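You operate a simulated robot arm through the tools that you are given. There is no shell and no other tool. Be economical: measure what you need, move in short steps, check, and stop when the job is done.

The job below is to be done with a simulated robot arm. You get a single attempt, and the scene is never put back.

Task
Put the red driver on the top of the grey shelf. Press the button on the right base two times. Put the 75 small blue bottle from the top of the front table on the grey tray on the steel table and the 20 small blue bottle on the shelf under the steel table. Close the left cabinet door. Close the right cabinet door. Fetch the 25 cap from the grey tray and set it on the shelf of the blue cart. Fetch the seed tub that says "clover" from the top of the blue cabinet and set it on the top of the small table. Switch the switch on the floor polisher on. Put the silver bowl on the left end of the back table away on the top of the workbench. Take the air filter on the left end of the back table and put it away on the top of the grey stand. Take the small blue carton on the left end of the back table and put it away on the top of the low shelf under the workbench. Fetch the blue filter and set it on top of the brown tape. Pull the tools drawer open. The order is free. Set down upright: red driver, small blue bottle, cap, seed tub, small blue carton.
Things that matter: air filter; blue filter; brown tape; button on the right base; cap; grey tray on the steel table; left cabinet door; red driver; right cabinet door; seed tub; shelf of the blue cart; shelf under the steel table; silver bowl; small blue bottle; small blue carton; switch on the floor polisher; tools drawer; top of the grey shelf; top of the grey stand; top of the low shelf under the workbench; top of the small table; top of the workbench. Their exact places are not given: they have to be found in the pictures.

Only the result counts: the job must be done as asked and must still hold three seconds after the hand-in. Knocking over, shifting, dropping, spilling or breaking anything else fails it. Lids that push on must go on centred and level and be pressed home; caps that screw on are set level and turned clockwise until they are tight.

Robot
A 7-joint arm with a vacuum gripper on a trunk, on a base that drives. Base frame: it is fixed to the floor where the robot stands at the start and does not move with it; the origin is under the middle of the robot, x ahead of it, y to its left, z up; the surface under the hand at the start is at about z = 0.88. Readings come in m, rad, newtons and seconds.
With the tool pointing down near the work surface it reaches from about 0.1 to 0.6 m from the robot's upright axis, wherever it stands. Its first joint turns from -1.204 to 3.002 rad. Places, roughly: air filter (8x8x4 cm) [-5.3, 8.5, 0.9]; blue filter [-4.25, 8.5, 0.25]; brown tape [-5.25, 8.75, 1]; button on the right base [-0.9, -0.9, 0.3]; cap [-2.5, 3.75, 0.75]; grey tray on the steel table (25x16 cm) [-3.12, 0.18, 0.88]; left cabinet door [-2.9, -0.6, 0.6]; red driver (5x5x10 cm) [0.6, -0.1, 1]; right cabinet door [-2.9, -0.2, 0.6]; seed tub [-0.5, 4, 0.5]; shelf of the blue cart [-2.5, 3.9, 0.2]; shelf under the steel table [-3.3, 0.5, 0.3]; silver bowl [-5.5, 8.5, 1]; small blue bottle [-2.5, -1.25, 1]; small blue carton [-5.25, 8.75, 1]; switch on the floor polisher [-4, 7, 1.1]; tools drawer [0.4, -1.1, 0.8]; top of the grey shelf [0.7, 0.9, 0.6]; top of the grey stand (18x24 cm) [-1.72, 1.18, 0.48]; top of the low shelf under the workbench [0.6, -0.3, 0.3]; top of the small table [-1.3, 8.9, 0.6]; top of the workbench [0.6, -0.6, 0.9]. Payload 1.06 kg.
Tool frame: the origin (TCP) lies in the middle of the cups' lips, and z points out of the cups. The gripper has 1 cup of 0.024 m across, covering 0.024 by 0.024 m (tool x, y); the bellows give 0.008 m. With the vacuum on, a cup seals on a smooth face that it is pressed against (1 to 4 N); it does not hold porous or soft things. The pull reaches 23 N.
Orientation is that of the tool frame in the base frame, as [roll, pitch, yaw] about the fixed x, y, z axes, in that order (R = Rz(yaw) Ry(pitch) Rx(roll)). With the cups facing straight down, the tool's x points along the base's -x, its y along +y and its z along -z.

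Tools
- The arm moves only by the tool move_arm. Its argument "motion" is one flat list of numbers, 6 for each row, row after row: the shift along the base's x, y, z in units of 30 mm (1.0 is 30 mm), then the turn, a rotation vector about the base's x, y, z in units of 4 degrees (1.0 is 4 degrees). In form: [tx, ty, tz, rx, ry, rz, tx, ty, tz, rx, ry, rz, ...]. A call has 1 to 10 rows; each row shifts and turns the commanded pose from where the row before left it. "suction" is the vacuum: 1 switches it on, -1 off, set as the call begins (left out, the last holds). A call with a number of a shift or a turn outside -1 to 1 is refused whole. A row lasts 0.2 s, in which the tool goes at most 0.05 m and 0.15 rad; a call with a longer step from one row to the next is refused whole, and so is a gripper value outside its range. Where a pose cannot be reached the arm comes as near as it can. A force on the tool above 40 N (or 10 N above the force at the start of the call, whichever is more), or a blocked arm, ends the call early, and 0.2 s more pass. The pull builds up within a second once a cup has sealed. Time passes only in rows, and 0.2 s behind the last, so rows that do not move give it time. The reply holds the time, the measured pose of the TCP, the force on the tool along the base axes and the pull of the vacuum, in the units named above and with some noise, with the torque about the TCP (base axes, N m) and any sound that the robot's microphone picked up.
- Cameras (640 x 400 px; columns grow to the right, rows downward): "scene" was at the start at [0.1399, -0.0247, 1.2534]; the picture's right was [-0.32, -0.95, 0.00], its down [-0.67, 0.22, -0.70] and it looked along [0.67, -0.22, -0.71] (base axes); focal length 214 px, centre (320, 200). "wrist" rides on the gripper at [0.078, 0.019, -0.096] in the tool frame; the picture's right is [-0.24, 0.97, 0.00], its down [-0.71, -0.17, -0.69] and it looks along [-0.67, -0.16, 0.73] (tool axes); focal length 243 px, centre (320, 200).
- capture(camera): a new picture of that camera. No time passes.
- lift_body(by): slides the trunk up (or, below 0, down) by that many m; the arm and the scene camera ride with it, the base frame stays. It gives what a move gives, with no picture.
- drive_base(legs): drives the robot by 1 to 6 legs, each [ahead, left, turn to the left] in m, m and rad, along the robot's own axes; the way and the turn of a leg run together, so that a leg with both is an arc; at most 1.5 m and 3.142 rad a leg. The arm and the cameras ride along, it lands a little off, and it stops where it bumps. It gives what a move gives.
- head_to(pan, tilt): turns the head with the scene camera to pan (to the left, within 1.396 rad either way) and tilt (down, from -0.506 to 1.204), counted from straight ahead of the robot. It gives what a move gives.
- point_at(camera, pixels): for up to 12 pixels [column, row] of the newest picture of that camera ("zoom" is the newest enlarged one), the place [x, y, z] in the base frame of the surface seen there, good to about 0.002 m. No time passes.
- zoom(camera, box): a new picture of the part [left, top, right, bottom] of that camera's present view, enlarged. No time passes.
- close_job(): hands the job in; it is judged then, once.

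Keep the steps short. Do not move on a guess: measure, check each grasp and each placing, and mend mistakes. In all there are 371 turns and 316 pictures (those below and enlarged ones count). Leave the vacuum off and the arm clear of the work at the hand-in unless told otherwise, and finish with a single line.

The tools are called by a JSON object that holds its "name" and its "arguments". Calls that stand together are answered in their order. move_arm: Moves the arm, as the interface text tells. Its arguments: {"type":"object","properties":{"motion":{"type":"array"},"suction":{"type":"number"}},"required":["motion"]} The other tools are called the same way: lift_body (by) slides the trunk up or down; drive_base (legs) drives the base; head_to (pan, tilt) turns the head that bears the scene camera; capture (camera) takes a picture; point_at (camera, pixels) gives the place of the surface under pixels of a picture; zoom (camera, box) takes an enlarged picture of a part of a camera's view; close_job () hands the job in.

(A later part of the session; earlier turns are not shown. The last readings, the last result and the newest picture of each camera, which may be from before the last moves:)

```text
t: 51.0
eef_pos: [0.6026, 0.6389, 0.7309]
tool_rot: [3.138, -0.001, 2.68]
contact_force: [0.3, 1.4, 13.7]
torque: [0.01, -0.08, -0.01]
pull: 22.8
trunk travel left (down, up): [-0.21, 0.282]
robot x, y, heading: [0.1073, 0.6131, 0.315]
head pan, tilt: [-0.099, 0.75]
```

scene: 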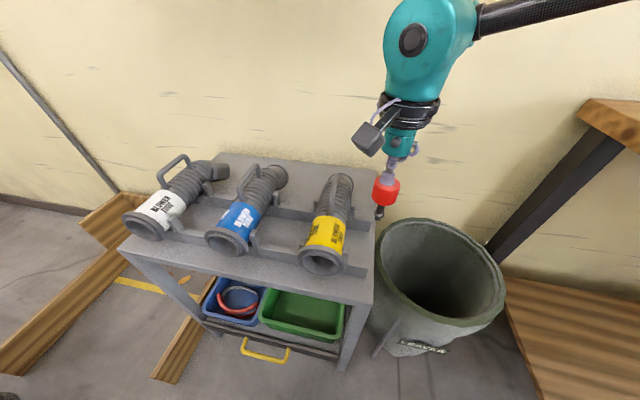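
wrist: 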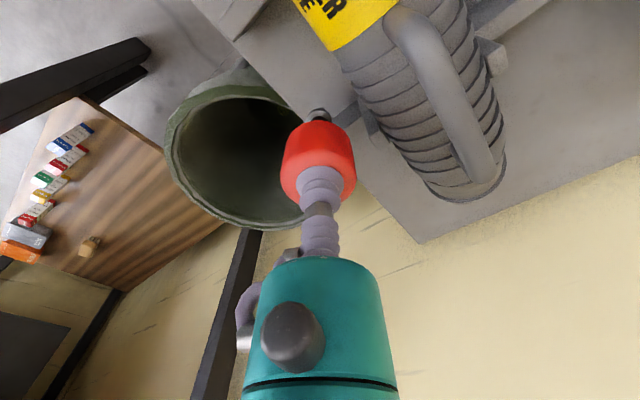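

Firm contact. I'll ease up 1 mm, then release and wait.

{"name": "move_arm", "arguments": {"motion": [0, 0, 0.03, 0, 0, 0, 0, 0, 0, 0, 0, 0]}}

{"name": "move_arm", "arguments": {"motion": [0, 0, 0, 0, 0, 0, 0, 0, 0, 0, 0, 0, 0, 0, 0, 0, 0, 0, 0, 0, 0, 0, 0, 0], "suction": -1}}

{"name": "move_arm", "arguments": {"motion": [0, 0, 0.1, 0, 0, 0, 0, 0, 0.2, 0, 0, 0, 0, 0, 0.5, 0, 0, 0, 0, 0, 0.9, 0, 0, 0, 0, 0, 0.9, 0, 0, 0, 0, 0, 0.9, 0, 0, 0]}}

{"name": "zoom", "arguments": {"camera": "scene", "box": [310, 130, 470, 290]}}

```text
t: 51.6
eef_pos: [0.6014, 0.6375, 0.7298]
tool_rot: [-3.14, -0.001, 2.682]
contact_force: [0.6, 1.1, 5.6]
torque: [0.06, -0.09, -0.05]
pull: 23.5
trunk travel left (down, up): [-0.21, 0.282]
robot x, y, heading: [0.106, 0.6118, 0.311]
head pan, tilt: [-0.099, 0.75]
```

```text
t: 52.6
eef_pos: [0.6021, 0.6373, 0.731]
tool_rot: [3.141, 0.0, 2.68]
contact_force: [-0.3, 0.1, 1.3]
torque: [0.0, 0.0, 0.0]
pull: 0.0
trunk travel left (down, up): [-0.21, 0.282]
robot x, y, heading: [0.1063, 0.6087, 0.311]
head pan, tilt: [-0.099, 0.75]
```

```text
t: 54.0
eef_pos: [0.6033, 0.6415, 0.8375]
tool_rot: [3.141, 0.0, 2.681]
contact_force: [0.2, 0.1, 0.6]
torque: [0.0, 0.01, -0.01]
pull: 0.1
trunk travel left (down, up): [-0.21, 0.282]
robot x, y, heading: [0.105, 0.61, 0.313]
head pan, tilt: [-0.099, 0.75]
```

```text
2.50 times, centred on (390, 210) of scene
```

zoom: 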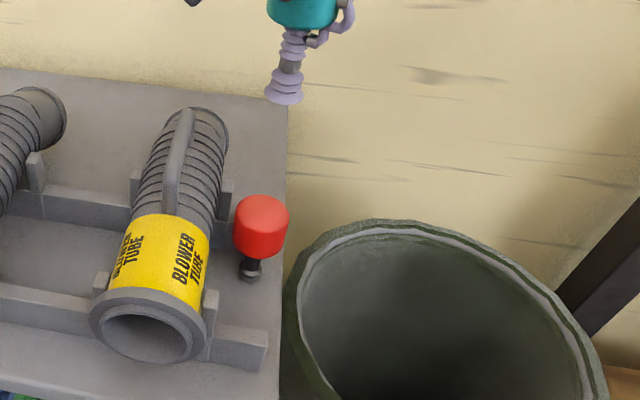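

The driver stands upright. Next I'll lift clear, back off, and survey the right side (tools drawer, button).

{"name": "lift_body", "arguments": {"by": 0.2}}

{"name": "move_arm", "arguments": {"motion": [-0.9, -0.5, 0.2, 0, 0, 0, -0.9, -0.5, 0.2, 0, 0, 0, -0.9, -0.5, 0.2, 0, 0, 0, -0.9, -0.5, 0.2, 0, 0, 0, -0.9, -0.5, 0.2, 0, 0, 0, -0.9, -0.3, 0.2, 0, 0, 0]}}

{"name": "drive_base", "arguments": {"legs": [[-0.3, -0.1, 0], [0, 0, -1.6]]}}

{"name": "head_to", "arguments": {"pan": 0.4, "tilt": 0.5}}

{"name": "capture", "arguments": {"camera": "scene"}}

{"name": "head_to", "arguments": {"pan": -0.8, "tilt": 0.4}}

{"name": "capture", "arguments": {"camera": "scene"}}

```text
t: 56.2
eef_pos: [0.6024, 0.6385, 1.0368]
tool_rot: [3.138, -0.001, 2.681]
contact_force: [-0.6, -0.7, 0.2]
torque: [0.03, 0.01, -0.03]
pull: 0.0
trunk travel left (down, up): [-0.41, 0.082]
robot x, y, heading: [0.1075, 0.6106, 0.314]
head pan, tilt: [-0.099, 0.75]
```

```text
t: 57.6
eef_pos: [0.4386, 0.5521, 1.0725]
tool_rot: [3.14, -0.002, 2.682]
contact_force: [0.5, 0.5, -0.2]
torque: [0.01, 0.02, 0.01]
pull: 0.0
trunk travel left (down, up): [-0.41, 0.082]
robot x, y, heading: [0.1037, 0.6097, 0.309]
head pan, tilt: [-0.099, 0.75]
```

```text
t: 63.5
eef_pos: [-0.1998, 0.0913, 1.0723]
tool_rot: [3.139, 0.002, 1.124]
contact_force: [0.0, 0.0, 0.5]
torque: [0.0, 0.0, -0.02]
pull: 0.1
trunk travel left (down, up): [-0.41, 0.082]
robot x, y, heading: [-0.1442, 0.4277, -1.245]
head pan, tilt: [-0.099, 0.75]
```

```text
t: 64.5
eef_pos: [-0.1996, 0.0912, 1.0725]
tool_rot: [3.139, 0.0, 1.123]
contact_force: [0.3, 0.0, 0.1]
torque: [0.02, -0.02, 0.0]
pull: 0.1
trunk travel left (down, up): [-0.41, 0.082]
robot x, y, heading: [-0.1439, 0.4238, -1.253]
head pan, tilt: [0.4, 0.499]
```

```text
283 pictures are left
```

scene: 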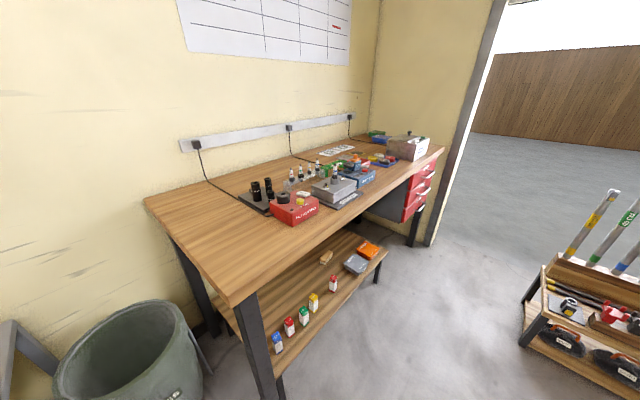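

```text
t: 65.9
eef_pos: [-0.2002, 0.091, 1.0715]
tool_rot: [3.141, 0.0, 1.125]
contact_force: [-0.9, -0.6, -0.4]
torque: [-0.02, 0.0, 0.01]
pull: 0.1
trunk travel left (down, up): [-0.41, 0.082]
robot x, y, heading: [-0.1464, 0.4273, -1.248]
head pan, tilt: [-0.799, 0.4]
```

```text
282 pictures are left
```

scene: 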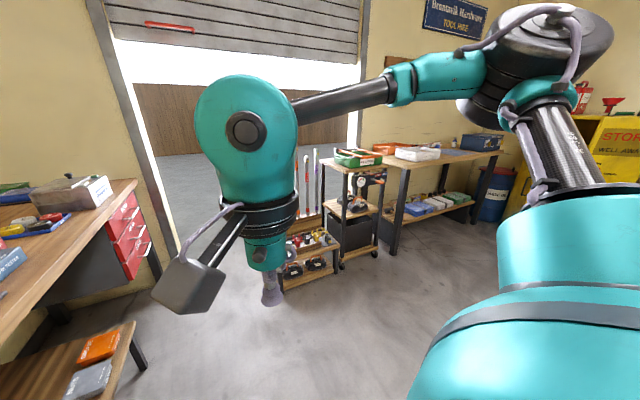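

Red drawers are at the bench's right end. I'll measure those and the low rack at (310,255).

{"name": "point_at", "arguments": {"camera": "scene", "pixels": [[125, 210], [130, 240], [140, 262], [310, 240], [310, 270], [340, 150], [360, 250], [340, 250], [430, 160], [300, 250]]}}

{"name": "zoom", "arguments": {"camera": "scene", "box": [270, 130, 400, 290]}}

{"name": "zoom", "arguments": {"camera": "scene", "box": [60, 160, 180, 300]}}

```text
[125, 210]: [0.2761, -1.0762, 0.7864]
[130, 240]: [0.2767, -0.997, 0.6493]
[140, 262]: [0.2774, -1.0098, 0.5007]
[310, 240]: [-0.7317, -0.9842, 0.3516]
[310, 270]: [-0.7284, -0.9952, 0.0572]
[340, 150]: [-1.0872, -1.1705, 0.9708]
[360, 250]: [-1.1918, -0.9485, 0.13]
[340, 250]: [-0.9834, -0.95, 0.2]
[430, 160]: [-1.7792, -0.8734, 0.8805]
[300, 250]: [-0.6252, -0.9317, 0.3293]
```

```text
2.50 times, centred on (335, 210) of scene
```

zoom: 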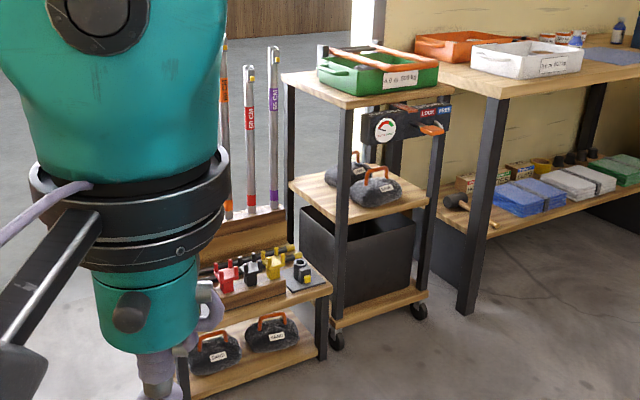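

```text
2.86 times, centred on (120, 230) of scene
```

zoom: 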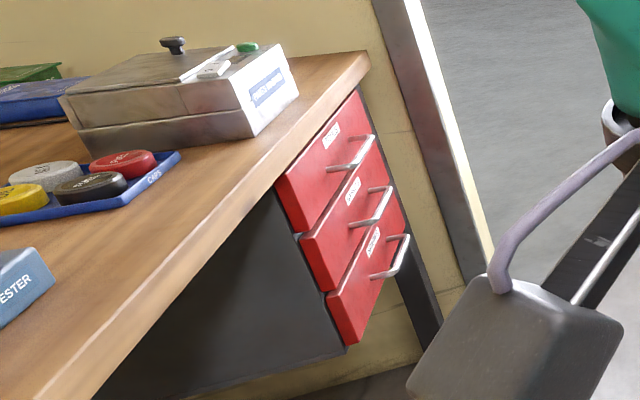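

I'll turn to face the bench, then drive right to stand before the drawers.

{"name": "drive_base", "arguments": {"legs": [[0, 0, 1.248], [-0.15, 0, 0], [0, -1.2, 0]]}}

{"name": "head_to", "arguments": {"pan": -0.4, "tilt": 0.75}}

{"name": "capture", "arguments": {"camera": "scene"}}

{"name": "head_to", "arguments": {"pan": -1.39, "tilt": 0.95}}

{"name": "capture", "arguments": {"camera": "scene"}}

```text
t: 79.2
eef_pos: [-0.0008, -0.8681, 1.0719]
tool_rot: [3.14, 0.0, 2.364]
contact_force: [0.6, 1.0, -0.3]
torque: [0.0, 0.02, 0.03]
pull: 0.0
trunk travel left (down, up): [-0.41, 0.082]
robot x, y, heading: [-0.2988, -0.7112, -0.014]
head pan, tilt: [-0.799, 0.4]
stopped in leg 3: the robot was blocked; the commanded pose is now the measured one
```

```text
t: 80.1
eef_pos: [-0.0029, -0.8688, 1.0732]
tool_rot: [3.14, 0.0, 2.363]
contact_force: [0.3, -0.1, 0.3]
torque: [-0.01, -0.01, 0.01]
pull: 0.0
trunk travel left (down, up): [-0.41, 0.082]
robot x, y, heading: [-0.304, -0.7076, -0.011]
head pan, tilt: [-0.4, 0.75]
```

```text
279 pictures are left
```

scene: 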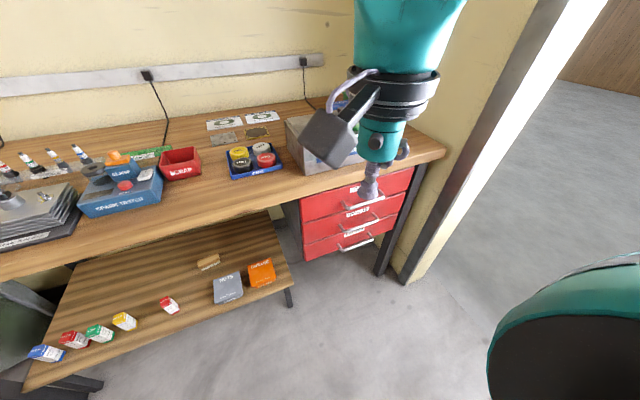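

```text
t: 81.3
eef_pos: [-0.0024, -0.8694, 1.0723]
tool_rot: [3.14, 0.001, 2.361]
contact_force: [0.6, -0.6, 0.2]
torque: [0.01, -0.02, -0.03]
pull: 0.1
trunk travel left (down, up): [-0.41, 0.082]
robot x, y, heading: [-0.296, -0.7093, -0.008]
head pan, tilt: [-1.389, 0.949]
```

```text
278 pictures are left
```

scene: 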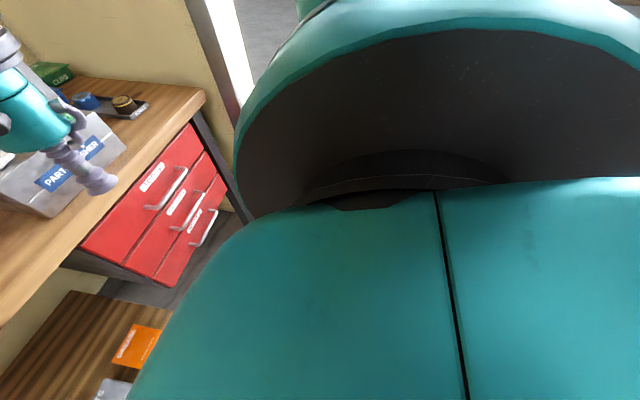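

Blocked at y -0.71. I'll back left a bit, then check what's there, and zoom in on the drawer labels.

{"name": "drive_base", "arguments": {"legs": [[0, 0.06, 0]]}}

{"name": "head_to", "arguments": {"pan": -0.75, "tilt": 0.6}}

{"name": "zoom", "arguments": {"camera": "scene", "box": [0, 0, 640, 400]}}

{"name": "capture", "arguments": {"camera": "wrist"}}

```text
t: 82.5
eef_pos: [-0.0006, -0.8101, 1.0725]
tool_rot: [3.14, 0.0, 2.363]
contact_force: [0.3, 0.3, 0.3]
torque: [0.0, -0.01, 0.01]
pull: 0.0
trunk travel left (down, up): [-0.41, 0.082]
robot x, y, heading: [-0.2945, -0.6544, -0.014]
head pan, tilt: [-1.389, 0.949]
```

```text
t: 83.6
eef_pos: [-0.0031, -0.8095, 1.0725]
tool_rot: [3.14, 0.001, 2.363]
contact_force: [0.7, 0.5, 0.0]
torque: [-0.03, -0.02, -0.01]
pull: 0.2
trunk travel left (down, up): [-0.41, 0.082]
robot x, y, heading: [-0.3022, -0.6495, -0.003]
head pan, tilt: [-0.75, 0.6]
```

```text
1.00 times, centred on (320, 200) of scene (not enlarged: the box is as wide or as high as the picture)
```

zoom: 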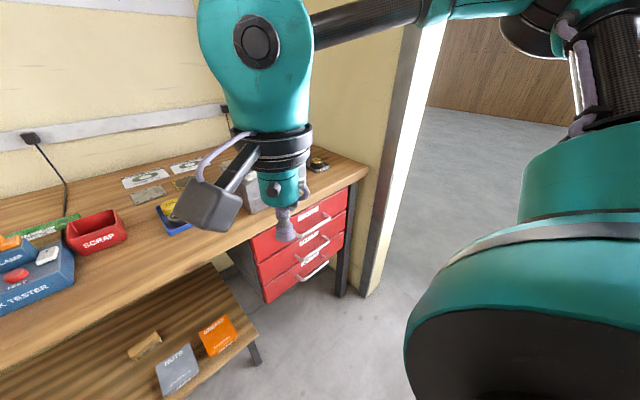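

```text
276 pictures are left
```

wrist: 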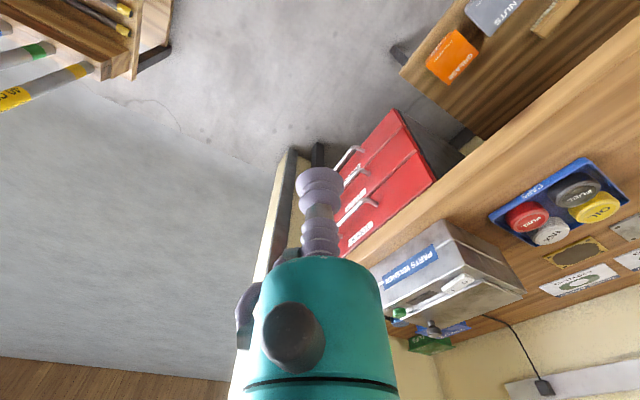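

{"name": "point_at", "arguments": {"camera": "wrist", "pixels": [[165, 45], [145, 65], [105, 75], [80, 70], [290, 160], [20, 100], [118, 8], [165, 10]]}}

{"name": "zoom", "arguments": {"camera": "wrist", "box": [320, 100, 480, 260]}}

{"name": "zoom", "arguments": {"camera": "scene", "box": [230, 170, 390, 310]}}

```text
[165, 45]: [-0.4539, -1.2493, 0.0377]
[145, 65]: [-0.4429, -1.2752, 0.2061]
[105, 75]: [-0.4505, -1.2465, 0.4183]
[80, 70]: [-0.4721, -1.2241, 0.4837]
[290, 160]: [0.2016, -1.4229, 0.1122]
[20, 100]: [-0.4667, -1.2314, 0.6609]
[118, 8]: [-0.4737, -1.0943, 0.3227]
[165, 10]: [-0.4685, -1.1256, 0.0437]
```

```text
2.50 times, centred on (400, 180) of wrist
```

zoom: 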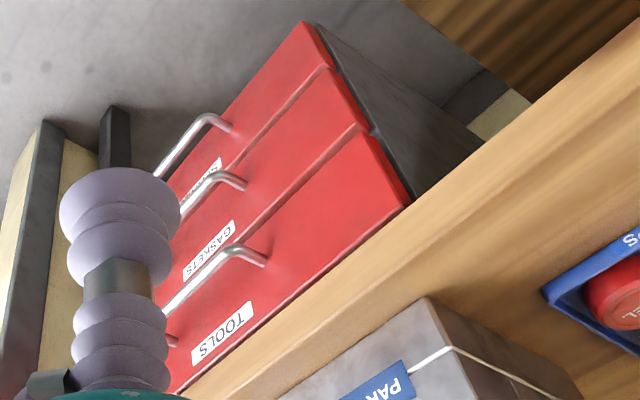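

```text
2.86 times, centred on (310, 240) of scene
```

zoom: 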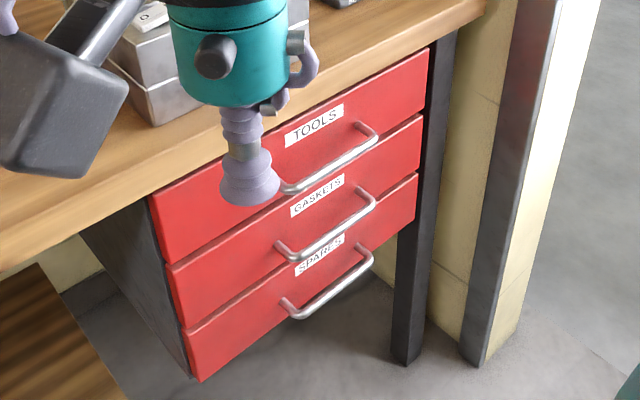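

TOOLS is the top drawer. I'll measure its face.

{"name": "point_at", "arguments": {"camera": "zoom", "pixels": [[180, 220], [200, 215], [170, 240], [300, 165], [410, 75], [410, 110], [320, 185], [370, 130], [360, 150], [190, 180], [170, 210], [290, 160]]}}

```text
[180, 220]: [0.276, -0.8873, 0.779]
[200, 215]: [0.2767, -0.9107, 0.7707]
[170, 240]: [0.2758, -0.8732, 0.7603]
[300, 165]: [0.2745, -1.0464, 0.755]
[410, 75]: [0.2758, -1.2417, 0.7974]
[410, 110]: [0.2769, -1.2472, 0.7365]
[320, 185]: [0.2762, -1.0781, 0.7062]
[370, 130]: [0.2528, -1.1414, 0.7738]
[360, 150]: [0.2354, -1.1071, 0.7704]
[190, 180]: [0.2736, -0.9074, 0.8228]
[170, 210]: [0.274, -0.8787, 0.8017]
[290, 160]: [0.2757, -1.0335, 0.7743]
```

Target on TOOLS face: about (0.276, -0.98, 0.80). I'll swing the tool to point along +x while moving forward, staying above bench height.

{"name": "move_arm", "arguments": {"motion": [0.6, 0, 0, 0, -1, 0, 0.6, 0, 0, 0, -1, 0, 0.6, 0, 0, 0, -1, 0, 0.6, 0, 0, 0, -1, 0, 0.6, 0, 0, 0, -1, 0, 0.6, 0, 0, 0, -1, 0, 0.6, 0, 0, 0, -1, 0, 0.6, 0, 0, 0, -1, 0, 0, 0, 0, 0, -1, 0, 0, 0, 0, 0, -1, 0]}}

{"name": "move_arm", "arguments": {"motion": [0, 0, 0, 0, -1, 0, 0, 0, 0, 0, -1, 0, 0, 0, 0, 0, -1, 0, 0, 0, 0, 0, -1, 0, 0, 0, 0, 0, -1, 0, 0, 0, 0, 0, -1, 0, 0, 0, 0, 0, -1, 0, 0, 0, 0, 0, -1, 0, 0, 0, 0, 0, -1, 0, 0, 0, 0, 0, -1, 0]}}

```text
t: 85.8
eef_pos: [0.1408, -0.8088, 1.0734]
tool_rot: [2.607, 0.474, 2.232]
contact_force: [-0.7, 0.2, -0.6]
torque: [0.0, -0.02, 0.01]
pull: 0.1
trunk travel left (down, up): [-0.41, 0.082]
robot x, y, heading: [-0.2979, -0.651, -0.005]
head pan, tilt: [-0.75, 0.6]
```

```text
t: 88.0
eef_pos: [0.1473, -0.8093, 1.0765]
tool_rot: [1.814, 0.777, 1.745]
contact_force: [-0.6, 0.8, -0.2]
torque: [-0.02, -0.01, 0.02]
pull: 0.0
out of reach, approached as far as the arm can: row 10
trunk travel left (down, up): [-0.41, 0.082]
robot x, y, heading: [-0.3003, -0.6483, -0.008]
head pan, tilt: [-0.75, 0.6]
```

Tool is 10° short of horizontal. I'll lower the trunk to drawer height (TCP stays 12 cm clear of the bench edge) and finish the turn.

{"name": "lift_body", "arguments": {"by": -0.27}}

{"name": "move_arm", "arguments": {"motion": [0.3, -0.8, 0, 0, -0.5, 0, 0, -0.8, 0, 0, -0.5, 0, 0, -0.8, 0, 0, -0.5, 0, 0, -0.8, 0, 0, -0.5, 0, 0, -0.8, 0, 0, -0.5, 0, 0, -0.8, 0, 0, 0, 0]}}

{"name": "capture", "arguments": {"camera": "scene"}}

```text
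t: 90.7
eef_pos: [0.1724, -0.8113, 0.682]
tool_rot: [2.221, 0.675, 2.018]
contact_force: [0.2, -1.1, 0.4]
torque: [0.0, -0.01, 0.0]
pull: 0.1
trunk travel left (down, up): [-0.14, 0.352]
robot x, y, heading: [-0.3011, -0.6478, -0.003]
head pan, tilt: [-0.75, 0.6]
```

```text
t: 92.1
eef_pos: [0.1858, -0.8602, 0.6799]
tool_rot: [2.181, 0.689, 1.993]
contact_force: [0.4, 0.0, 0.4]
torque: [0.0, 0.05, 0.0]
pull: 0.0
out of reach, approached as far as the arm can: row 2, 3, 4, 5
trunk travel left (down, up): [-0.14, 0.352]
robot x, y, heading: [-0.2998, -0.6507, -0.008]
head pan, tilt: [-0.75, 0.6]
```

```text
273 pictures are left
```

scene: 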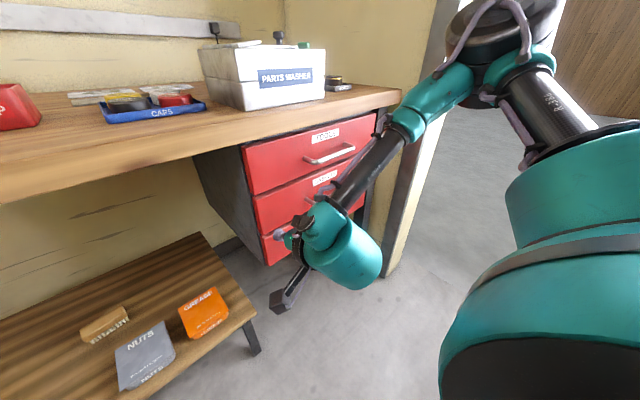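

The wrist roll may be the limit again. I'll roll about the tool axis (+x) and retry levelling.

{"name": "move_arm", "arguments": {"motion": [-0.5, 0, 0.5, 1, 0, 0, 0, 0, 0.5, 1, 0, 0, 0, 0, 0.5, 1, 0, 0, 0, 0, 0.5, 1, 0, 0, 0, 0, 0.5, 1, 0, 0, 0, 0, 0, 1, 0, 0, 0, 0, 0, 1, 0, 0, 0, 0, 0, 1, 0, 0, 0, 0, 0, 1, 0, 0, 0, 0, 0, 1, 0, 0]}}

{"name": "move_arm", "arguments": {"motion": [0, 0, 0.3, 0, -1, 0, 0, 0, 0.3, 0, -1, 0, 0, 0, 0.3, 0, -1, 0, 0, 0, 0.3, 0, -1, 0, 0, 0, 0.3, 0, -1, 0]}}

```text
t: 94.3
eef_pos: [0.1852, -0.862, 0.7422]
tool_rot: [1.936, 0.102, 1.893]
contact_force: [0.4, 0.8, 0.2]
torque: [0.0, 0.02, 0.03]
pull: 0.1
out of reach, approached as far as the arm can: row 1
trunk travel left (down, up): [-0.14, 0.352]
robot x, y, heading: [-0.3025, -0.6499, -0.004]
head pan, tilt: [-0.75, 0.6]
```

```text
t: 95.5
eef_pos: [0.192, -0.8475, 0.7638]
tool_rot: [1.756, 0.144, 1.908]
contact_force: [-0.6, 0.1, 0.6]
torque: [0.01, -0.01, 0.02]
pull: 0.0
out of reach, approached as far as the arm can: row 2, 3, 4, 5
trunk travel left (down, up): [-0.14, 0.352]
robot x, y, heading: [-0.2991, -0.652, -0.01]
head pan, tilt: [-0.75, 0.6]
```

The tool tends to point left, so turning the base clockwise should help. I'll check where the elbow is relative to the rack poles first.

{"name": "head_to", "arguments": {"pan": -1.0, "tilt": 0.25}}

{"name": "capture", "arguments": {"camera": "scene"}}

{"name": "point_at", "arguments": {"camera": "scene", "pixels": [[400, 120], [430, 150], [380, 100], [460, 180], [500, 220], [350, 130]]}}

```text
t: 96.3
eef_pos: [0.1915, -0.8466, 0.7643]
tool_rot: [1.756, 0.145, 1.905]
contact_force: [-0.3, 0.5, 0.2]
torque: [0.03, 0.01, 0.03]
pull: 0.1
trunk travel left (down, up): [-0.14, 0.352]
robot x, y, heading: [-0.2971, -0.6526, -0.007]
head pan, tilt: [-1.0, 0.25]
```

```text
272 pictures are left
```

scene: 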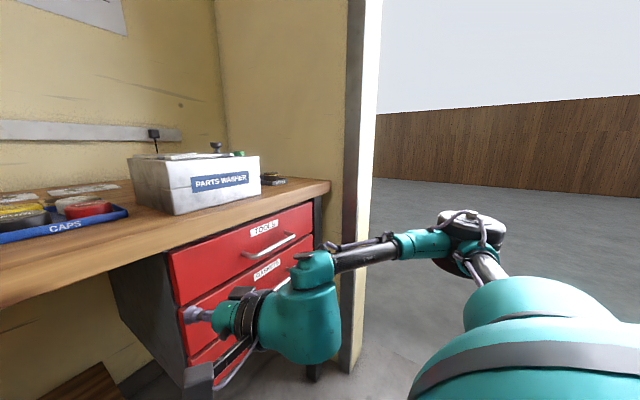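

```text
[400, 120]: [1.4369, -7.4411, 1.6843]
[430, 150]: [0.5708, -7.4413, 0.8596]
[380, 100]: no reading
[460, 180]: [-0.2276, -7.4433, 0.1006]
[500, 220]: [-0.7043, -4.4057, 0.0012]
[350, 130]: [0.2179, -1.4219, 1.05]
```

{"name": "point_at", "arguments": {"camera": "scene", "pixels": [[470, 225], [480, 265], [365, 258], [300, 320], [192, 315], [235, 360]]}}

```text
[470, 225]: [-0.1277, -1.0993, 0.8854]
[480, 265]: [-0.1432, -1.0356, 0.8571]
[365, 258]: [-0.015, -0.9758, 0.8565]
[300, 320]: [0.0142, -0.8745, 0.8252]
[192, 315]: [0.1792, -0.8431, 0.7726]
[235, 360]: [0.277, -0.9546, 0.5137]
```

Elbow is at (-0.13,-1.10,0.87). I'll shift left 0.15, turn right 0.5 rad, then edge toward the drawer.

{"name": "drive_base", "arguments": {"legs": [[0, 0.15, 0], [0, 0, -0.5], [0.1, 0.05, 0]]}}

```text
t: 100.5
eef_pos: [0.1442, -0.9214, 0.7641]
tool_rot: [1.755, 0.144, 1.402]
contact_force: [-0.1, -0.2, 0.3]
torque: [0.0, 0.02, 0.0]
pull: 0.1
trunk travel left (down, up): [-0.14, 0.352]
robot x, y, heading: [-0.1918, -0.5081, -0.512]
head pan, tilt: [-1.0, 0.25]
```

{"name": "move_arm", "arguments": {"motion": [0, 0, 0.2, 0, -0.65, 0.68, 0, 0, 0.2, 0, -0.65, 0.68, 0, 0, 0.2, 0, -0.65, 0.68, 0, 0, 0.2, 0, -0.65, 0.68]}}

```text
t: 101.5
eef_pos: [0.148, -0.9257, 0.8079]
tool_rot: [1.577, 0.129, 1.569]
contact_force: [0.4, -0.7, -0.2]
torque: [-0.01, -0.01, 0.02]
pull: 0.1
out of reach, approached as far as the arm can: row 3, 4
trunk travel left (down, up): [-0.14, 0.352]
robot x, y, heading: [-0.1905, -0.5119, -0.512]
head pan, tilt: [-1.0, 0.25]
```

The tool points along +x. I'll advance to the drawer face with suction on.

{"name": "move_arm", "arguments": {"motion": [0.9, -0.2, -0.15, 0, 0, 0, 0.9, -0.2, -0.15, 0, 0, 0, 0.9, -0.2, -0.15, 0, 0, 0, 0.9, -0.2, -0.1, 0, 0, 0], "suction": 1}}

{"name": "capture", "arguments": {"camera": "scene"}}

```text
t: 102.5
eef_pos: [0.2562, -0.9524, 0.7893]
tool_rot: [1.575, 0.129, 1.564]
contact_force: [0.4, 0.0, 0.3]
torque: [-0.04, 0.02, -0.01]
pull: 0.0
trunk travel left (down, up): [-0.14, 0.352]
robot x, y, heading: [-0.191, -0.509, -0.514]
head pan, tilt: [-1.0, 0.25]
```

```text
271 pictures are left
```

scene: 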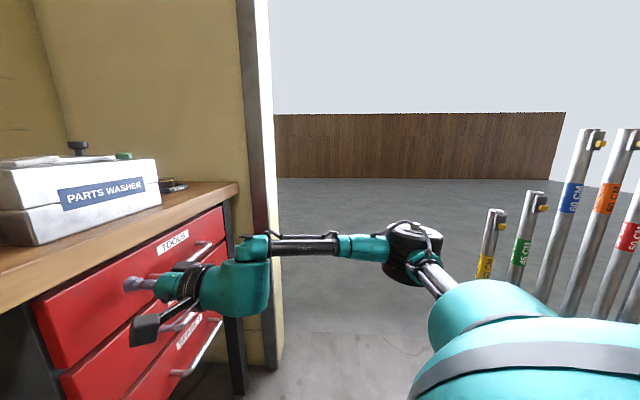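

Aligned with the TOOLS face left of the handle. I'll press in gently.

{"name": "move_arm", "arguments": {"motion": [0.4, 0, 0, 0, 0, 0, 0.2, 0, 0, 0, 0, 0, 0.1, 0, 0, 0, 0, 0, 0, 0, 0, 0, 0, 0, 0, 0, 0, 0, 0, 0, 0, 0, 0, 0, 0, 0]}}

```text
t: 103.9
eef_pos: [0.277, -0.9506, 0.7907]
tool_rot: [1.575, 0.127, 1.564]
contact_force: [-12.6, 1.2, -7.5]
torque: [-0.09, -0.08, 0.07]
pull: 22.8
trunk travel left (down, up): [-0.14, 0.352]
robot x, y, heading: [-0.1922, -0.5078, -0.517]
head pan, tilt: [-1.0, 0.25]
```

Sealed. I'll pull along -x with the arm.

{"name": "move_arm", "arguments": {"motion": [-0.2, 0, 0, 0, 0, 0, -0.3, 0, 0, 0, 0, 0, -0.5, 0, 0, 0, 0, 0, -0.5, 0, 0, 0, 0, 0, -0.5, 0, 0, 0, 0, 0, -0.5, 0, 0, 0, 0, 0, -0.5, 0, 0, 0, 0, 0, -0.5, 0, 0, 0, 0, 0]}}

{"name": "capture", "arguments": {"camera": "scene"}}

```text
t: 105.7
eef_pos: [0.1741, -0.952, 0.7979]
tool_rot: [1.581, 0.128, 1.569]
contact_force: [-0.5, 1.2, -8.6]
torque: [-0.04, -0.12, 0.03]
pull: 22.9
out of reach, approached as far as the arm can: row 7
trunk travel left (down, up): [-0.14, 0.352]
robot x, y, heading: [-0.1877, -0.5108, -0.509]
head pan, tilt: [-1.0, 0.25]
```

```text
270 pictures are left
```

scene: 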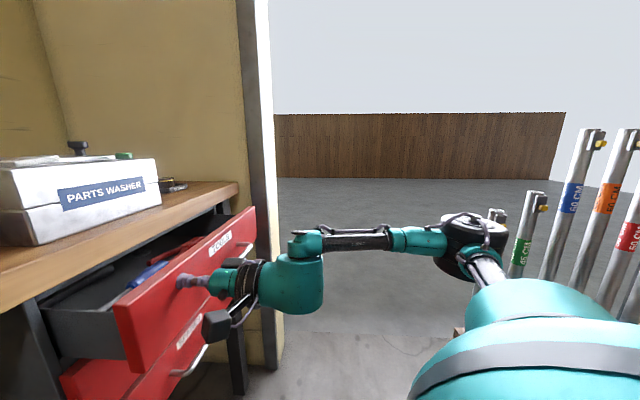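

Open 10 cm. I'll check elbow-to-pole clearance before pulling further with the base.

{"name": "point_at", "arguments": {"camera": "scene", "pixels": [[470, 225], [497, 213], [490, 240], [543, 200], [519, 250], [460, 335], [592, 150], [440, 245]]}}

```text
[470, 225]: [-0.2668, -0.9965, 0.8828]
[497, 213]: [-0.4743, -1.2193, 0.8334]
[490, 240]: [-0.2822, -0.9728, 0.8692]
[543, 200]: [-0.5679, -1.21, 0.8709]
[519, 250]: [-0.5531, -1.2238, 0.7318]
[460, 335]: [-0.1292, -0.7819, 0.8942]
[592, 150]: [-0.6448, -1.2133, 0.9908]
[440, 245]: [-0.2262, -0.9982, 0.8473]
```

There's room. I'll pull 12 cm more by driving the base along -x.

{"name": "drive_base", "arguments": {"legs": [[-0.105, -0.059, 0]]}}

{"name": "capture", "arguments": {"camera": "scene"}}

```text
t: 107.0
eef_pos: [0.0526, -0.9518, 0.798]
tool_rot: [1.581, 0.126, 1.569]
contact_force: [-0.7, 0.0, -5.1]
torque: [0.14, -0.15, 0.04]
pull: 22.9
trunk travel left (down, up): [-0.14, 0.352]
robot x, y, heading: [-0.3094, -0.5092, -0.518]
head pan, tilt: [-1.0, 0.25]
```

```text
269 pictures are left
```

scene: 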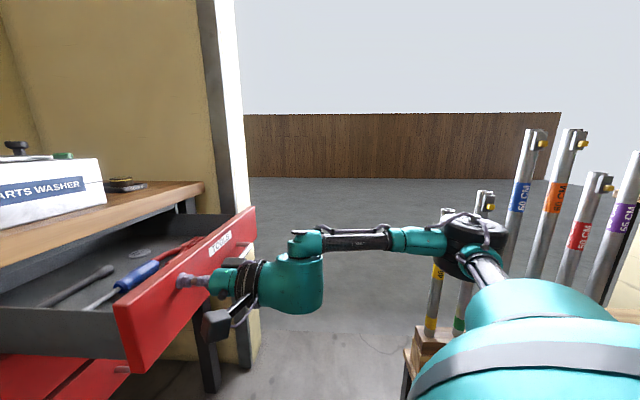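

Now 22 cm open. I'll pull a bit more to approach full travel.

{"name": "drive_base", "arguments": {"legs": [[-0.061, -0.034, 0]]}}

{"name": "capture", "arguments": {"camera": "scene"}}

```text
t: 108.0
eef_pos: [-0.0197, -0.9515, 0.7999]
tool_rot: [1.579, 0.127, 1.568]
contact_force: [-0.3, 0.0, -2.0]
torque: [0.21, -0.07, 0.07]
pull: 22.9
trunk travel left (down, up): [-0.14, 0.352]
robot x, y, heading: [-0.3799, -0.5111, -0.504]
head pan, tilt: [-1.0, 0.25]
```

```text
268 pictures are left
```

scene: 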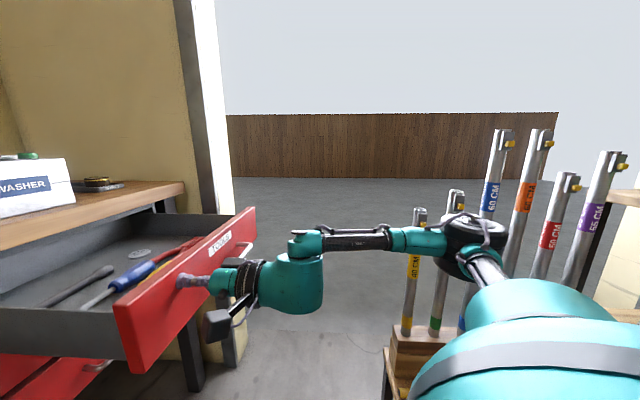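

About 30 cm open: enough. I'll release and back away.

{"name": "move_arm", "arguments": {"motion": [0, 0, 0, 0, 0, 0, 0, 0, 0, 0, 0, 0, 0, 0, 0, 0, 0, 0, -0.3, 0, 0, 0, 0, 0, -0.3, 0, 0, 0, 0, 0], "suction": -1}}

{"name": "drive_base", "arguments": {"legs": [[-0.16, 0.02, 0], [0, 0.3, 0]]}}

{"name": "capture", "arguments": {"camera": "scene"}}

```text
t: 109.2
eef_pos: [-0.0391, -0.9525, 0.7994]
tool_rot: [1.582, 0.128, 1.572]
contact_force: [0.4, 0.1, -0.4]
torque: [0.02, 0.04, 0.0]
pull: 0.0
trunk travel left (down, up): [-0.14, 0.352]
robot x, y, heading: [-0.3825, -0.5089, -0.504]
head pan, tilt: [-1.0, 0.25]
```

```text
t: 113.5
eef_pos: [-0.0244, -0.5872, 0.8001]
tool_rot: [1.583, 0.126, 1.579]
contact_force: [-0.6, 0.3, 0.4]
torque: [0.0, 0.02, 0.02]
pull: 0.0
trunk travel left (down, up): [-0.14, 0.352]
robot x, y, heading: [-0.3734, -0.1443, -0.501]
head pan, tilt: [-1.0, 0.25]
```

```text
267 pictures are left
```

scene: 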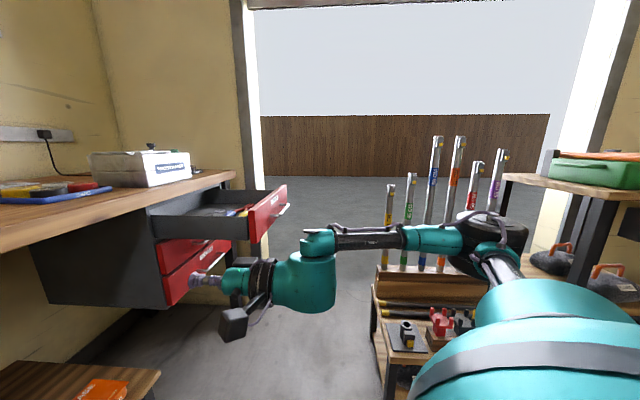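

Drawer is open. Now a closer look at the low rack for the "right base" button.

{"name": "head_to", "arguments": {"pan": -1.0, "tilt": 0.7}}

{"name": "capture", "arguments": {"camera": "scene"}}

{"name": "capture", "arguments": {"camera": "wrist"}}

```text
t: 114.4
eef_pos: [-0.0253, -0.5874, 0.8002]
tool_rot: [1.583, 0.129, 1.578]
contact_force: [-0.2, 0.7, 0.1]
torque: [0.01, -0.01, 0.01]
pull: 0.1
trunk travel left (down, up): [-0.14, 0.352]
robot x, y, heading: [-0.3694, -0.1473, -0.508]
head pan, tilt: [-1.0, 0.7]
```

```text
266 pictures are left
```

scene: 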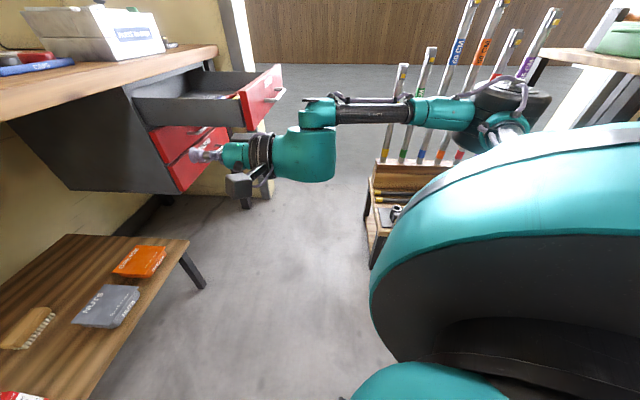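

```text
265 pictures are left
```

wrist: 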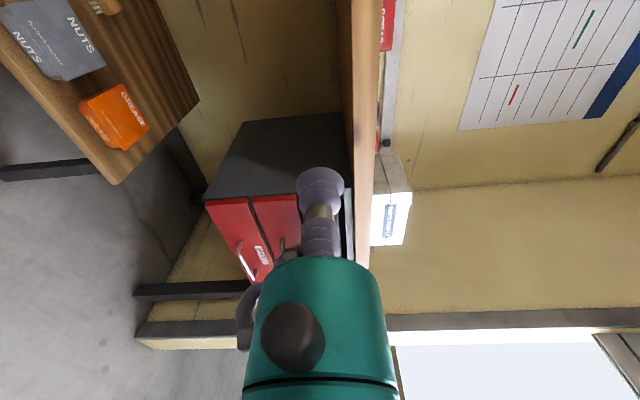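

I'll turn the tool back down (22.5 units about +y) in open space, raising slightly.

{"name": "move_arm", "arguments": {"motion": [0, 0, 0.3, 0, 1, 0, 0, 0, 0.3, 0, 1, 0, 0, 0, 0.3, 0, 1, 0, 0, 0, 0.3, 0, 1, 0, 0, 0, 0.3, 0, 1, 0, 0, 0, 0.3, 0, 1, 0, 0, 0, 0.3, 0, 1, 0, 0, 0, 0, 0, 1, 0, 0, 0, 0, 0, 1, 0, 0, 0, 0, 0, 1, 0]}}

{"name": "move_arm", "arguments": {"motion": [0, 0, 0, 0, 1, 0, 0, 0, 0, 0, 1, 0, 0, 0, 0, 0, 1, 0, 0, 0, 0, 0, 1, 0, 0, 0, 0, 0, 1, 0, 0, 0, 0, 0, 1, 0, 0, 0, 0, 0, 1, 0, 0, 0, 0, 0, 1, 0, 0, 0, 0, 0, 1, 0, 0, 0, 0, 0, 1, 0]}}

{"name": "move_arm", "arguments": {"motion": [0, 0, 0, 0, 1, 0, 0, 0, 0, 0, 1, 0, 0, 0, 0, 0, 0.5, 0]}}

```text
t: 116.6
eef_pos: [-0.0268, -0.588, 0.8437]
tool_rot: [2.234, 0.107, 1.64]
contact_force: [-0.1, 0.3, -0.1]
torque: [0.01, 0.02, -0.03]
pull: 0.0
out of reach, approached as far as the arm can: row 1, 2, 3
trunk travel left (down, up): [-0.14, 0.352]
robot x, y, heading: [-0.3735, -0.1457, -0.507]
head pan, tilt: [-1.0, 0.7]
```

```text
t: 118.8
eef_pos: [-0.0263, -0.5887, 0.8425]
tool_rot: [2.929, 0.039, 1.694]
contact_force: [-0.9, -0.1, -0.7]
torque: [0.01, 0.01, 0.02]
pull: 0.1
trunk travel left (down, up): [-0.14, 0.352]
robot x, y, heading: [-0.3751, -0.1448, -0.506]
head pan, tilt: [-1.0, 0.7]
```

```text
t: 119.6
eef_pos: [-0.025, -0.5884, 0.8422]
tool_rot: [3.103, 0.018, 1.697]
contact_force: [-0.7, -1.0, 0.4]
torque: [0.04, -0.02, 0.0]
pull: 0.0
trunk travel left (down, up): [-0.14, 0.352]
robot x, y, heading: [-0.3715, -0.1483, -0.503]
head pan, tilt: [-1.0, 0.7]
```

{"name": "move_arm", "arguments": {"motion": [0, 0, 0, 0.19, 0.58, 0]}}

{"name": "lift_body", "arguments": {"by": 0.3}}

{"name": "drive_base", "arguments": {"legs": [[-0.3, -0.25, 0], [0, 0, -1.07]]}}

{"name": "head_to", "arguments": {"pan": 0.0, "tilt": 0.85}}

{"name": "capture", "arguments": {"camera": "scene"}}

```text
t: 120.0
eef_pos: [-0.0258, -0.5886, 0.8422]
tool_rot: [3.141, -0.002, 1.699]
contact_force: [0.1, -0.3, 0.4]
torque: [0.0, -0.04, 0.01]
pull: 0.0
trunk travel left (down, up): [-0.14, 0.352]
robot x, y, heading: [-0.3733, -0.1495, -0.505]
head pan, tilt: [-1.0, 0.7]
```

```text
t: 123.0
eef_pos: [-0.0258, -0.5885, 1.1422]
tool_rot: [3.142, -0.003, 1.698]
contact_force: [-0.1, 0.4, -0.2]
torque: [0.02, 0.01, -0.03]
pull: 0.1
trunk travel left (down, up): [-0.44, 0.052]
robot x, y, heading: [-0.3679, -0.1505, -0.506]
head pan, tilt: [-1.0, 0.7]
```

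```text
t: 128.5
eef_pos: [-0.9981, -0.7245, 1.1422]
tool_rot: [3.14, -0.001, 0.594]
contact_force: [-0.4, 0.1, 0.0]
torque: [0.04, 0.01, 0.01]
pull: 0.0
trunk travel left (down, up): [-0.44, 0.052]
robot x, y, heading: [-0.763, -0.2166, -1.607]
head pan, tilt: [-1.0, 0.7]
```

```text
t: 129.8
eef_pos: [-0.9978, -0.7241, 1.1435]
tool_rot: [3.139, -0.002, 0.595]
contact_force: [0.4, -0.3, 0.0]
torque: [0.01, 0.03, -0.01]
pull: 0.0
trunk travel left (down, up): [-0.44, 0.052]
robot x, y, heading: [-0.7597, -0.2171, -1.611]
head pan, tilt: [0.0, 0.85]
```

```text
264 pictures are left
```

scene: 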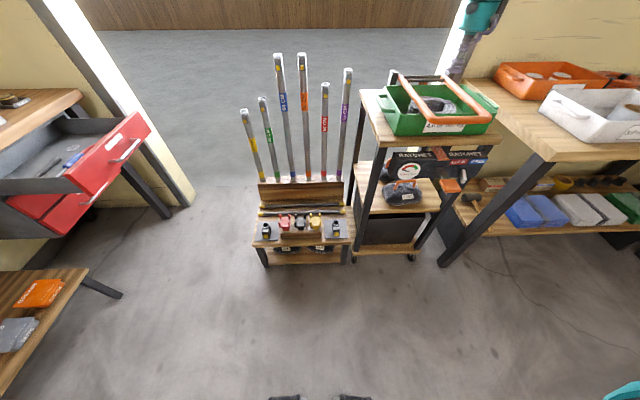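

{"name": "zoom", "arguments": {"camera": "scene", "box": [245, 180, 365, 270]}}

{"name": "point_at", "arguments": {"camera": "zoom", "pixels": [[460, 210], [460, 225], [490, 245], [455, 180], [480, 225], [125, 215], [500, 280], [100, 290], [285, 265], [440, 235]]}}

```text
4.44 times, centred on (305, 225) of scene
```

zoom: 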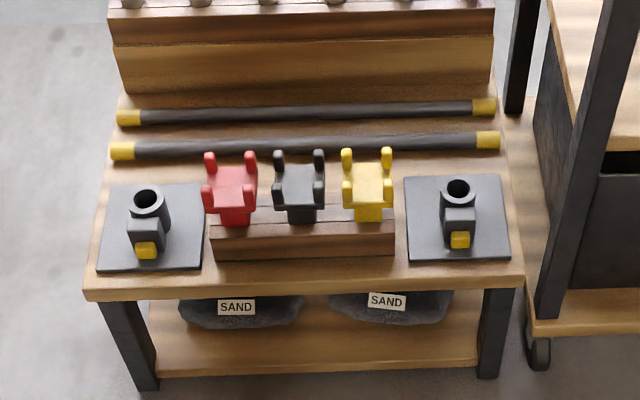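

```text
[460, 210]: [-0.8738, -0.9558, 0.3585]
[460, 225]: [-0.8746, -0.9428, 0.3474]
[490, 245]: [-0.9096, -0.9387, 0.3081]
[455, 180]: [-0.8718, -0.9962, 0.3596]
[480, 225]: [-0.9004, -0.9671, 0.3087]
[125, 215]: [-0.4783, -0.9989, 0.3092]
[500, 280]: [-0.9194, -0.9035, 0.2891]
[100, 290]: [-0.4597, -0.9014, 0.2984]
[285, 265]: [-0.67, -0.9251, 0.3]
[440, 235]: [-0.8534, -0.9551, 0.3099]
```

The right base has a yellow button at zoom (460,240). I'll zoom in deeper.

{"name": "zoom", "arguments": {"camera": "scene", "box": [319, 210, 351, 240]}}

{"name": "point_at", "arguments": {"camera": "zoom", "pixels": [[320, 200], [340, 250], [320, 150], [340, 270], [300, 260], [370, 260], [335, 285]]}}

```text
13.33 times, centred on (335, 225) of scene
```

zoom: 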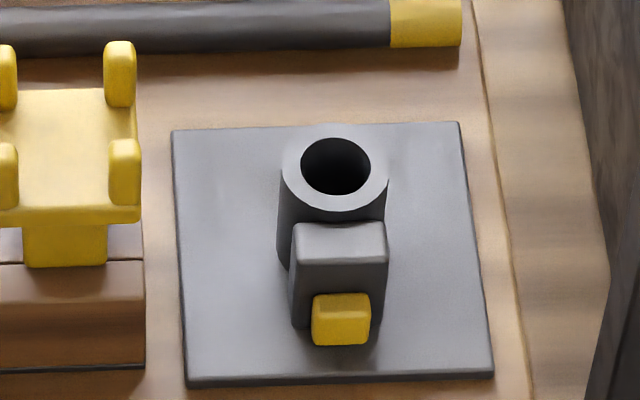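

```text
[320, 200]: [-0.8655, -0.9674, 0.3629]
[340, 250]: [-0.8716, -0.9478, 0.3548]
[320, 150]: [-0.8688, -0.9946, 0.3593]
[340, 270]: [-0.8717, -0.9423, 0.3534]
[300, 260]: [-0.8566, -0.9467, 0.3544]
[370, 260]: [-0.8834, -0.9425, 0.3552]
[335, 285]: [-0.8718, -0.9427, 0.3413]
```

{"name": "point_at", "arguments": {"camera": "zoom", "pixels": [[340, 300], [340, 310], [340, 325], [340, 338], [317, 320], [365, 320], [340, 350], [320, 380]]}}

```text
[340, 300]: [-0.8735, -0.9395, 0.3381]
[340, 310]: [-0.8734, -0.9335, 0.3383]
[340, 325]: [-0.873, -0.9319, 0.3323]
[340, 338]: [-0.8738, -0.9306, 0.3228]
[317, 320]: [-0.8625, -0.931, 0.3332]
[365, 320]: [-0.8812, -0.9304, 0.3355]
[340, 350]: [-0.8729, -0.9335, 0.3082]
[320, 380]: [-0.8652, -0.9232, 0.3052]
```

The button faces +y (front at y -0.931, z 0.329, x -0.873), so it presses along -y. I'll keep the tool vertical and push it with the cup's side. First bring the hand in line at x -0.873 and lower the trunk.

{"name": "move_arm", "arguments": {"motion": [0.84, 0.2, 0, 0, 0, 0, 0.84, 0.2, 0, 0, 0, 0, 0.84, 0.2, 0, 0, 0, 0, 0.84, 0.2, 0, 0, 0, 0, 0.84, 0.2, 0, 0, 0, 0]}}

{"name": "lift_body", "arguments": {"by": -0.42}}

{"name": "move_arm", "arguments": {"motion": [0, 0, -1, 0, 0, 0, 0, 0, -1, 0, 0, 0, 0, 0, -1, 0, 0, 0, 0, 0, -1, 0, 0, 0, 0, 0, -1, 0, 0, 0, 0, 0, -1, 0, 0, 0, 0, 0, -1, 0, 0, 0, 0, 0, -1, 0, 0, 0]}}

```text
t: 131.0
eef_pos: [-0.912, -0.6708, 1.1387]
tool_rot: [3.14, 0.0, 0.594]
contact_force: [0.9, -0.4, 0.6]
torque: [-0.05, 0.02, -0.01]
pull: 0.1
out of reach, approached as far as the arm can: row 3, 4, 5
trunk travel left (down, up): [-0.44, 0.052]
robot x, y, heading: [-0.7627, -0.2145, -1.609]
head pan, tilt: [0.0, 0.85]
```

```text
refused: -0.42 is not a number from -0.4 to 0.4
```

```text
t: 132.8
eef_pos: [-0.9127, -0.673, 0.8939]
tool_rot: [3.14, -0.001, 0.597]
contact_force: [0.0, 0.8, -0.3]
torque: [-0.02, -0.01, -0.02]
pull: 0.0
trunk travel left (down, up): [-0.44, 0.052]
robot x, y, heading: [-0.7628, -0.2154, -1.612]
head pan, tilt: [0.0, 0.85]
```

{"name": "lift_body", "arguments": {"by": -0.35}}

{"name": "move_arm", "arguments": {"motion": [0.3, 0, -0.9, 0, 0, 0, 0.3, 0, -0.9, 0, 0, 0, 0.3, 0, -0.9, 0, 0, 0, 0.3, 0, 0, 0, 0, 0]}}

{"name": "capture", "arguments": {"camera": "scene"}}

```text
t: 136.2
eef_pos: [-0.9118, -0.6726, 0.5472]
tool_rot: [3.141, -0.001, 0.596]
contact_force: [-0.7, 0.4, 0.6]
torque: [0.05, 0.0, 0.02]
pull: 0.0
trunk travel left (down, up): [-0.09, 0.402]
robot x, y, heading: [-0.7632, -0.2174, -1.606]
head pan, tilt: [0.0, 0.85]
```

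```text
t: 137.2
eef_pos: [-0.8743, -0.6722, 0.4651]
tool_rot: [-3.141, -0.002, 0.595]
contact_force: [0.4, 0.3, 0.4]
torque: [-0.03, 0.01, 0.0]
pull: 0.0
trunk travel left (down, up): [-0.09, 0.402]
robot x, y, heading: [-0.7613, -0.2123, -1.614]
head pan, tilt: [0.0, 0.85]
```

```text
261 pictures are left
```

scene: 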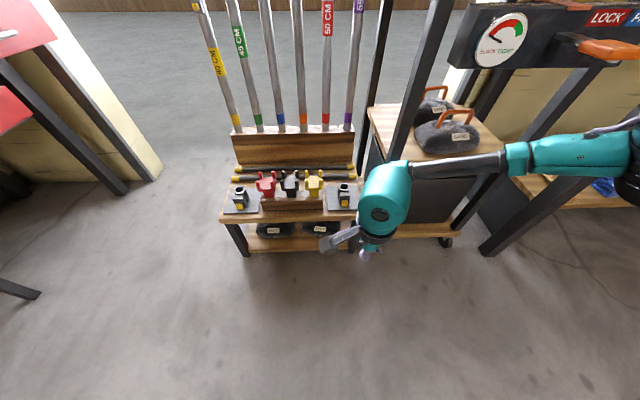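

Forearm would pass near the cart post, so I'll turn the base right 0.49 and come in from the left so the forearm points at the rack.

{"name": "drive_base", "arguments": {"legs": [[0, 0, -0.49], [-0.104, 0.178, 0], [0.25, 0.146, 0]]}}

{"name": "head_to", "arguments": {"pan": 0.1, "tilt": 0.9}}

{"name": "capture", "arguments": {"camera": "scene"}}

```text
t: 142.4
eef_pos: [-0.8605, -0.8526, 0.4651]
tool_rot: [-3.141, -0.001, 0.123]
contact_force: [0.8, -0.1, 0.5]
torque: [-0.01, -0.03, 0.0]
pull: 0.0
trunk travel left (down, up): [-0.09, 0.402]
robot x, y, heading: [-0.5519, -0.502, -2.084]
head pan, tilt: [0.0, 0.85]
```

```text
t: 143.1
eef_pos: [-0.8589, -0.8519, 0.4657]
tool_rot: [-3.141, -0.002, 0.124]
contact_force: [-0.4, 0.4, 0.1]
torque: [0.03, -0.03, 0.01]
pull: 0.0
trunk travel left (down, up): [-0.09, 0.402]
robot x, y, heading: [-0.5497, -0.499, -2.078]
head pan, tilt: [0.099, 0.901]
```

```text
260 pictures are left
```

scene: 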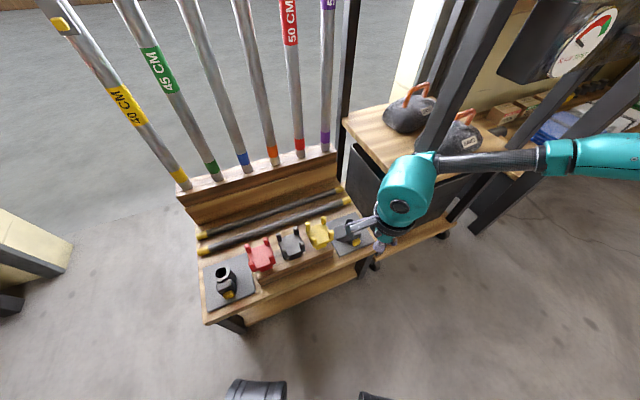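

Hand is clear. I'll descend in front of the button to z 0.327, y -0.89.

{"name": "move_arm", "arguments": {"motion": [-0.23, -0.6, -0.9, 0, 0, 0, -0.23, -0.6, -0.9, 0, 0, 0, 0, 0, -0.9, 0, 0, 0, 0, 0, -0.9, 0, 0, 0, 0, 0, -0.9, 0, 0, 0, 0, 0, -0.12, 0, 0, 0]}}

{"name": "zoom", "arguments": {"camera": "scene", "box": [320, 180, 440, 260]}}

{"name": "capture", "arguments": {"camera": "wrist"}}

```text
t: 144.4
eef_pos: [-0.8938, -0.8575, 0.3469]
tool_rot: [3.139, 0.0, 0.124]
contact_force: [-0.5, -0.3, -0.1]
torque: [0.04, 0.01, -0.02]
pull: 0.0
out of reach, approached as far as the arm can: row 2, 3, 4, 5
trunk travel left (down, up): [-0.09, 0.402]
robot x, y, heading: [-0.5502, -0.5012, -2.078]
head pan, tilt: [0.099, 0.901]
```

```text
5.00 times, centred on (380, 220) of scene
```

zoom: 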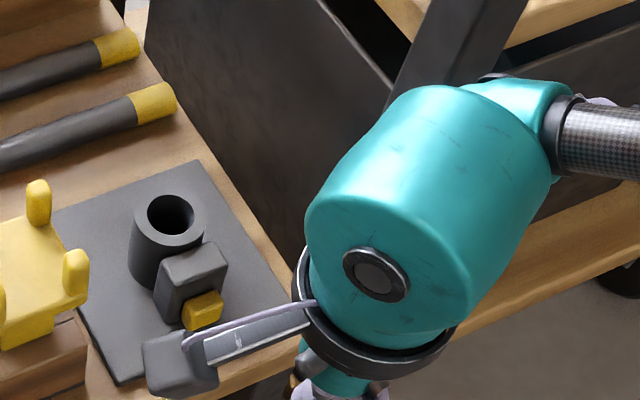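

```text
258 pictures are left
```

wrist: 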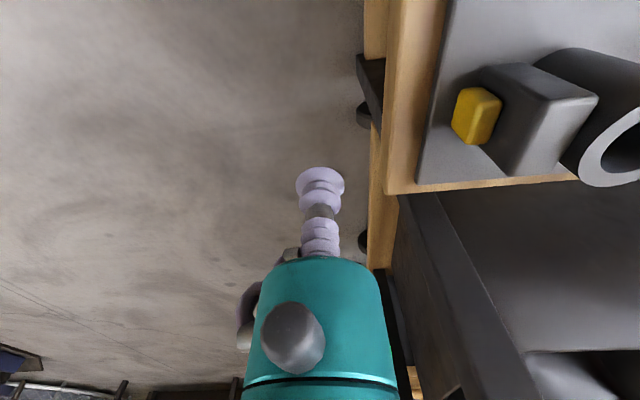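

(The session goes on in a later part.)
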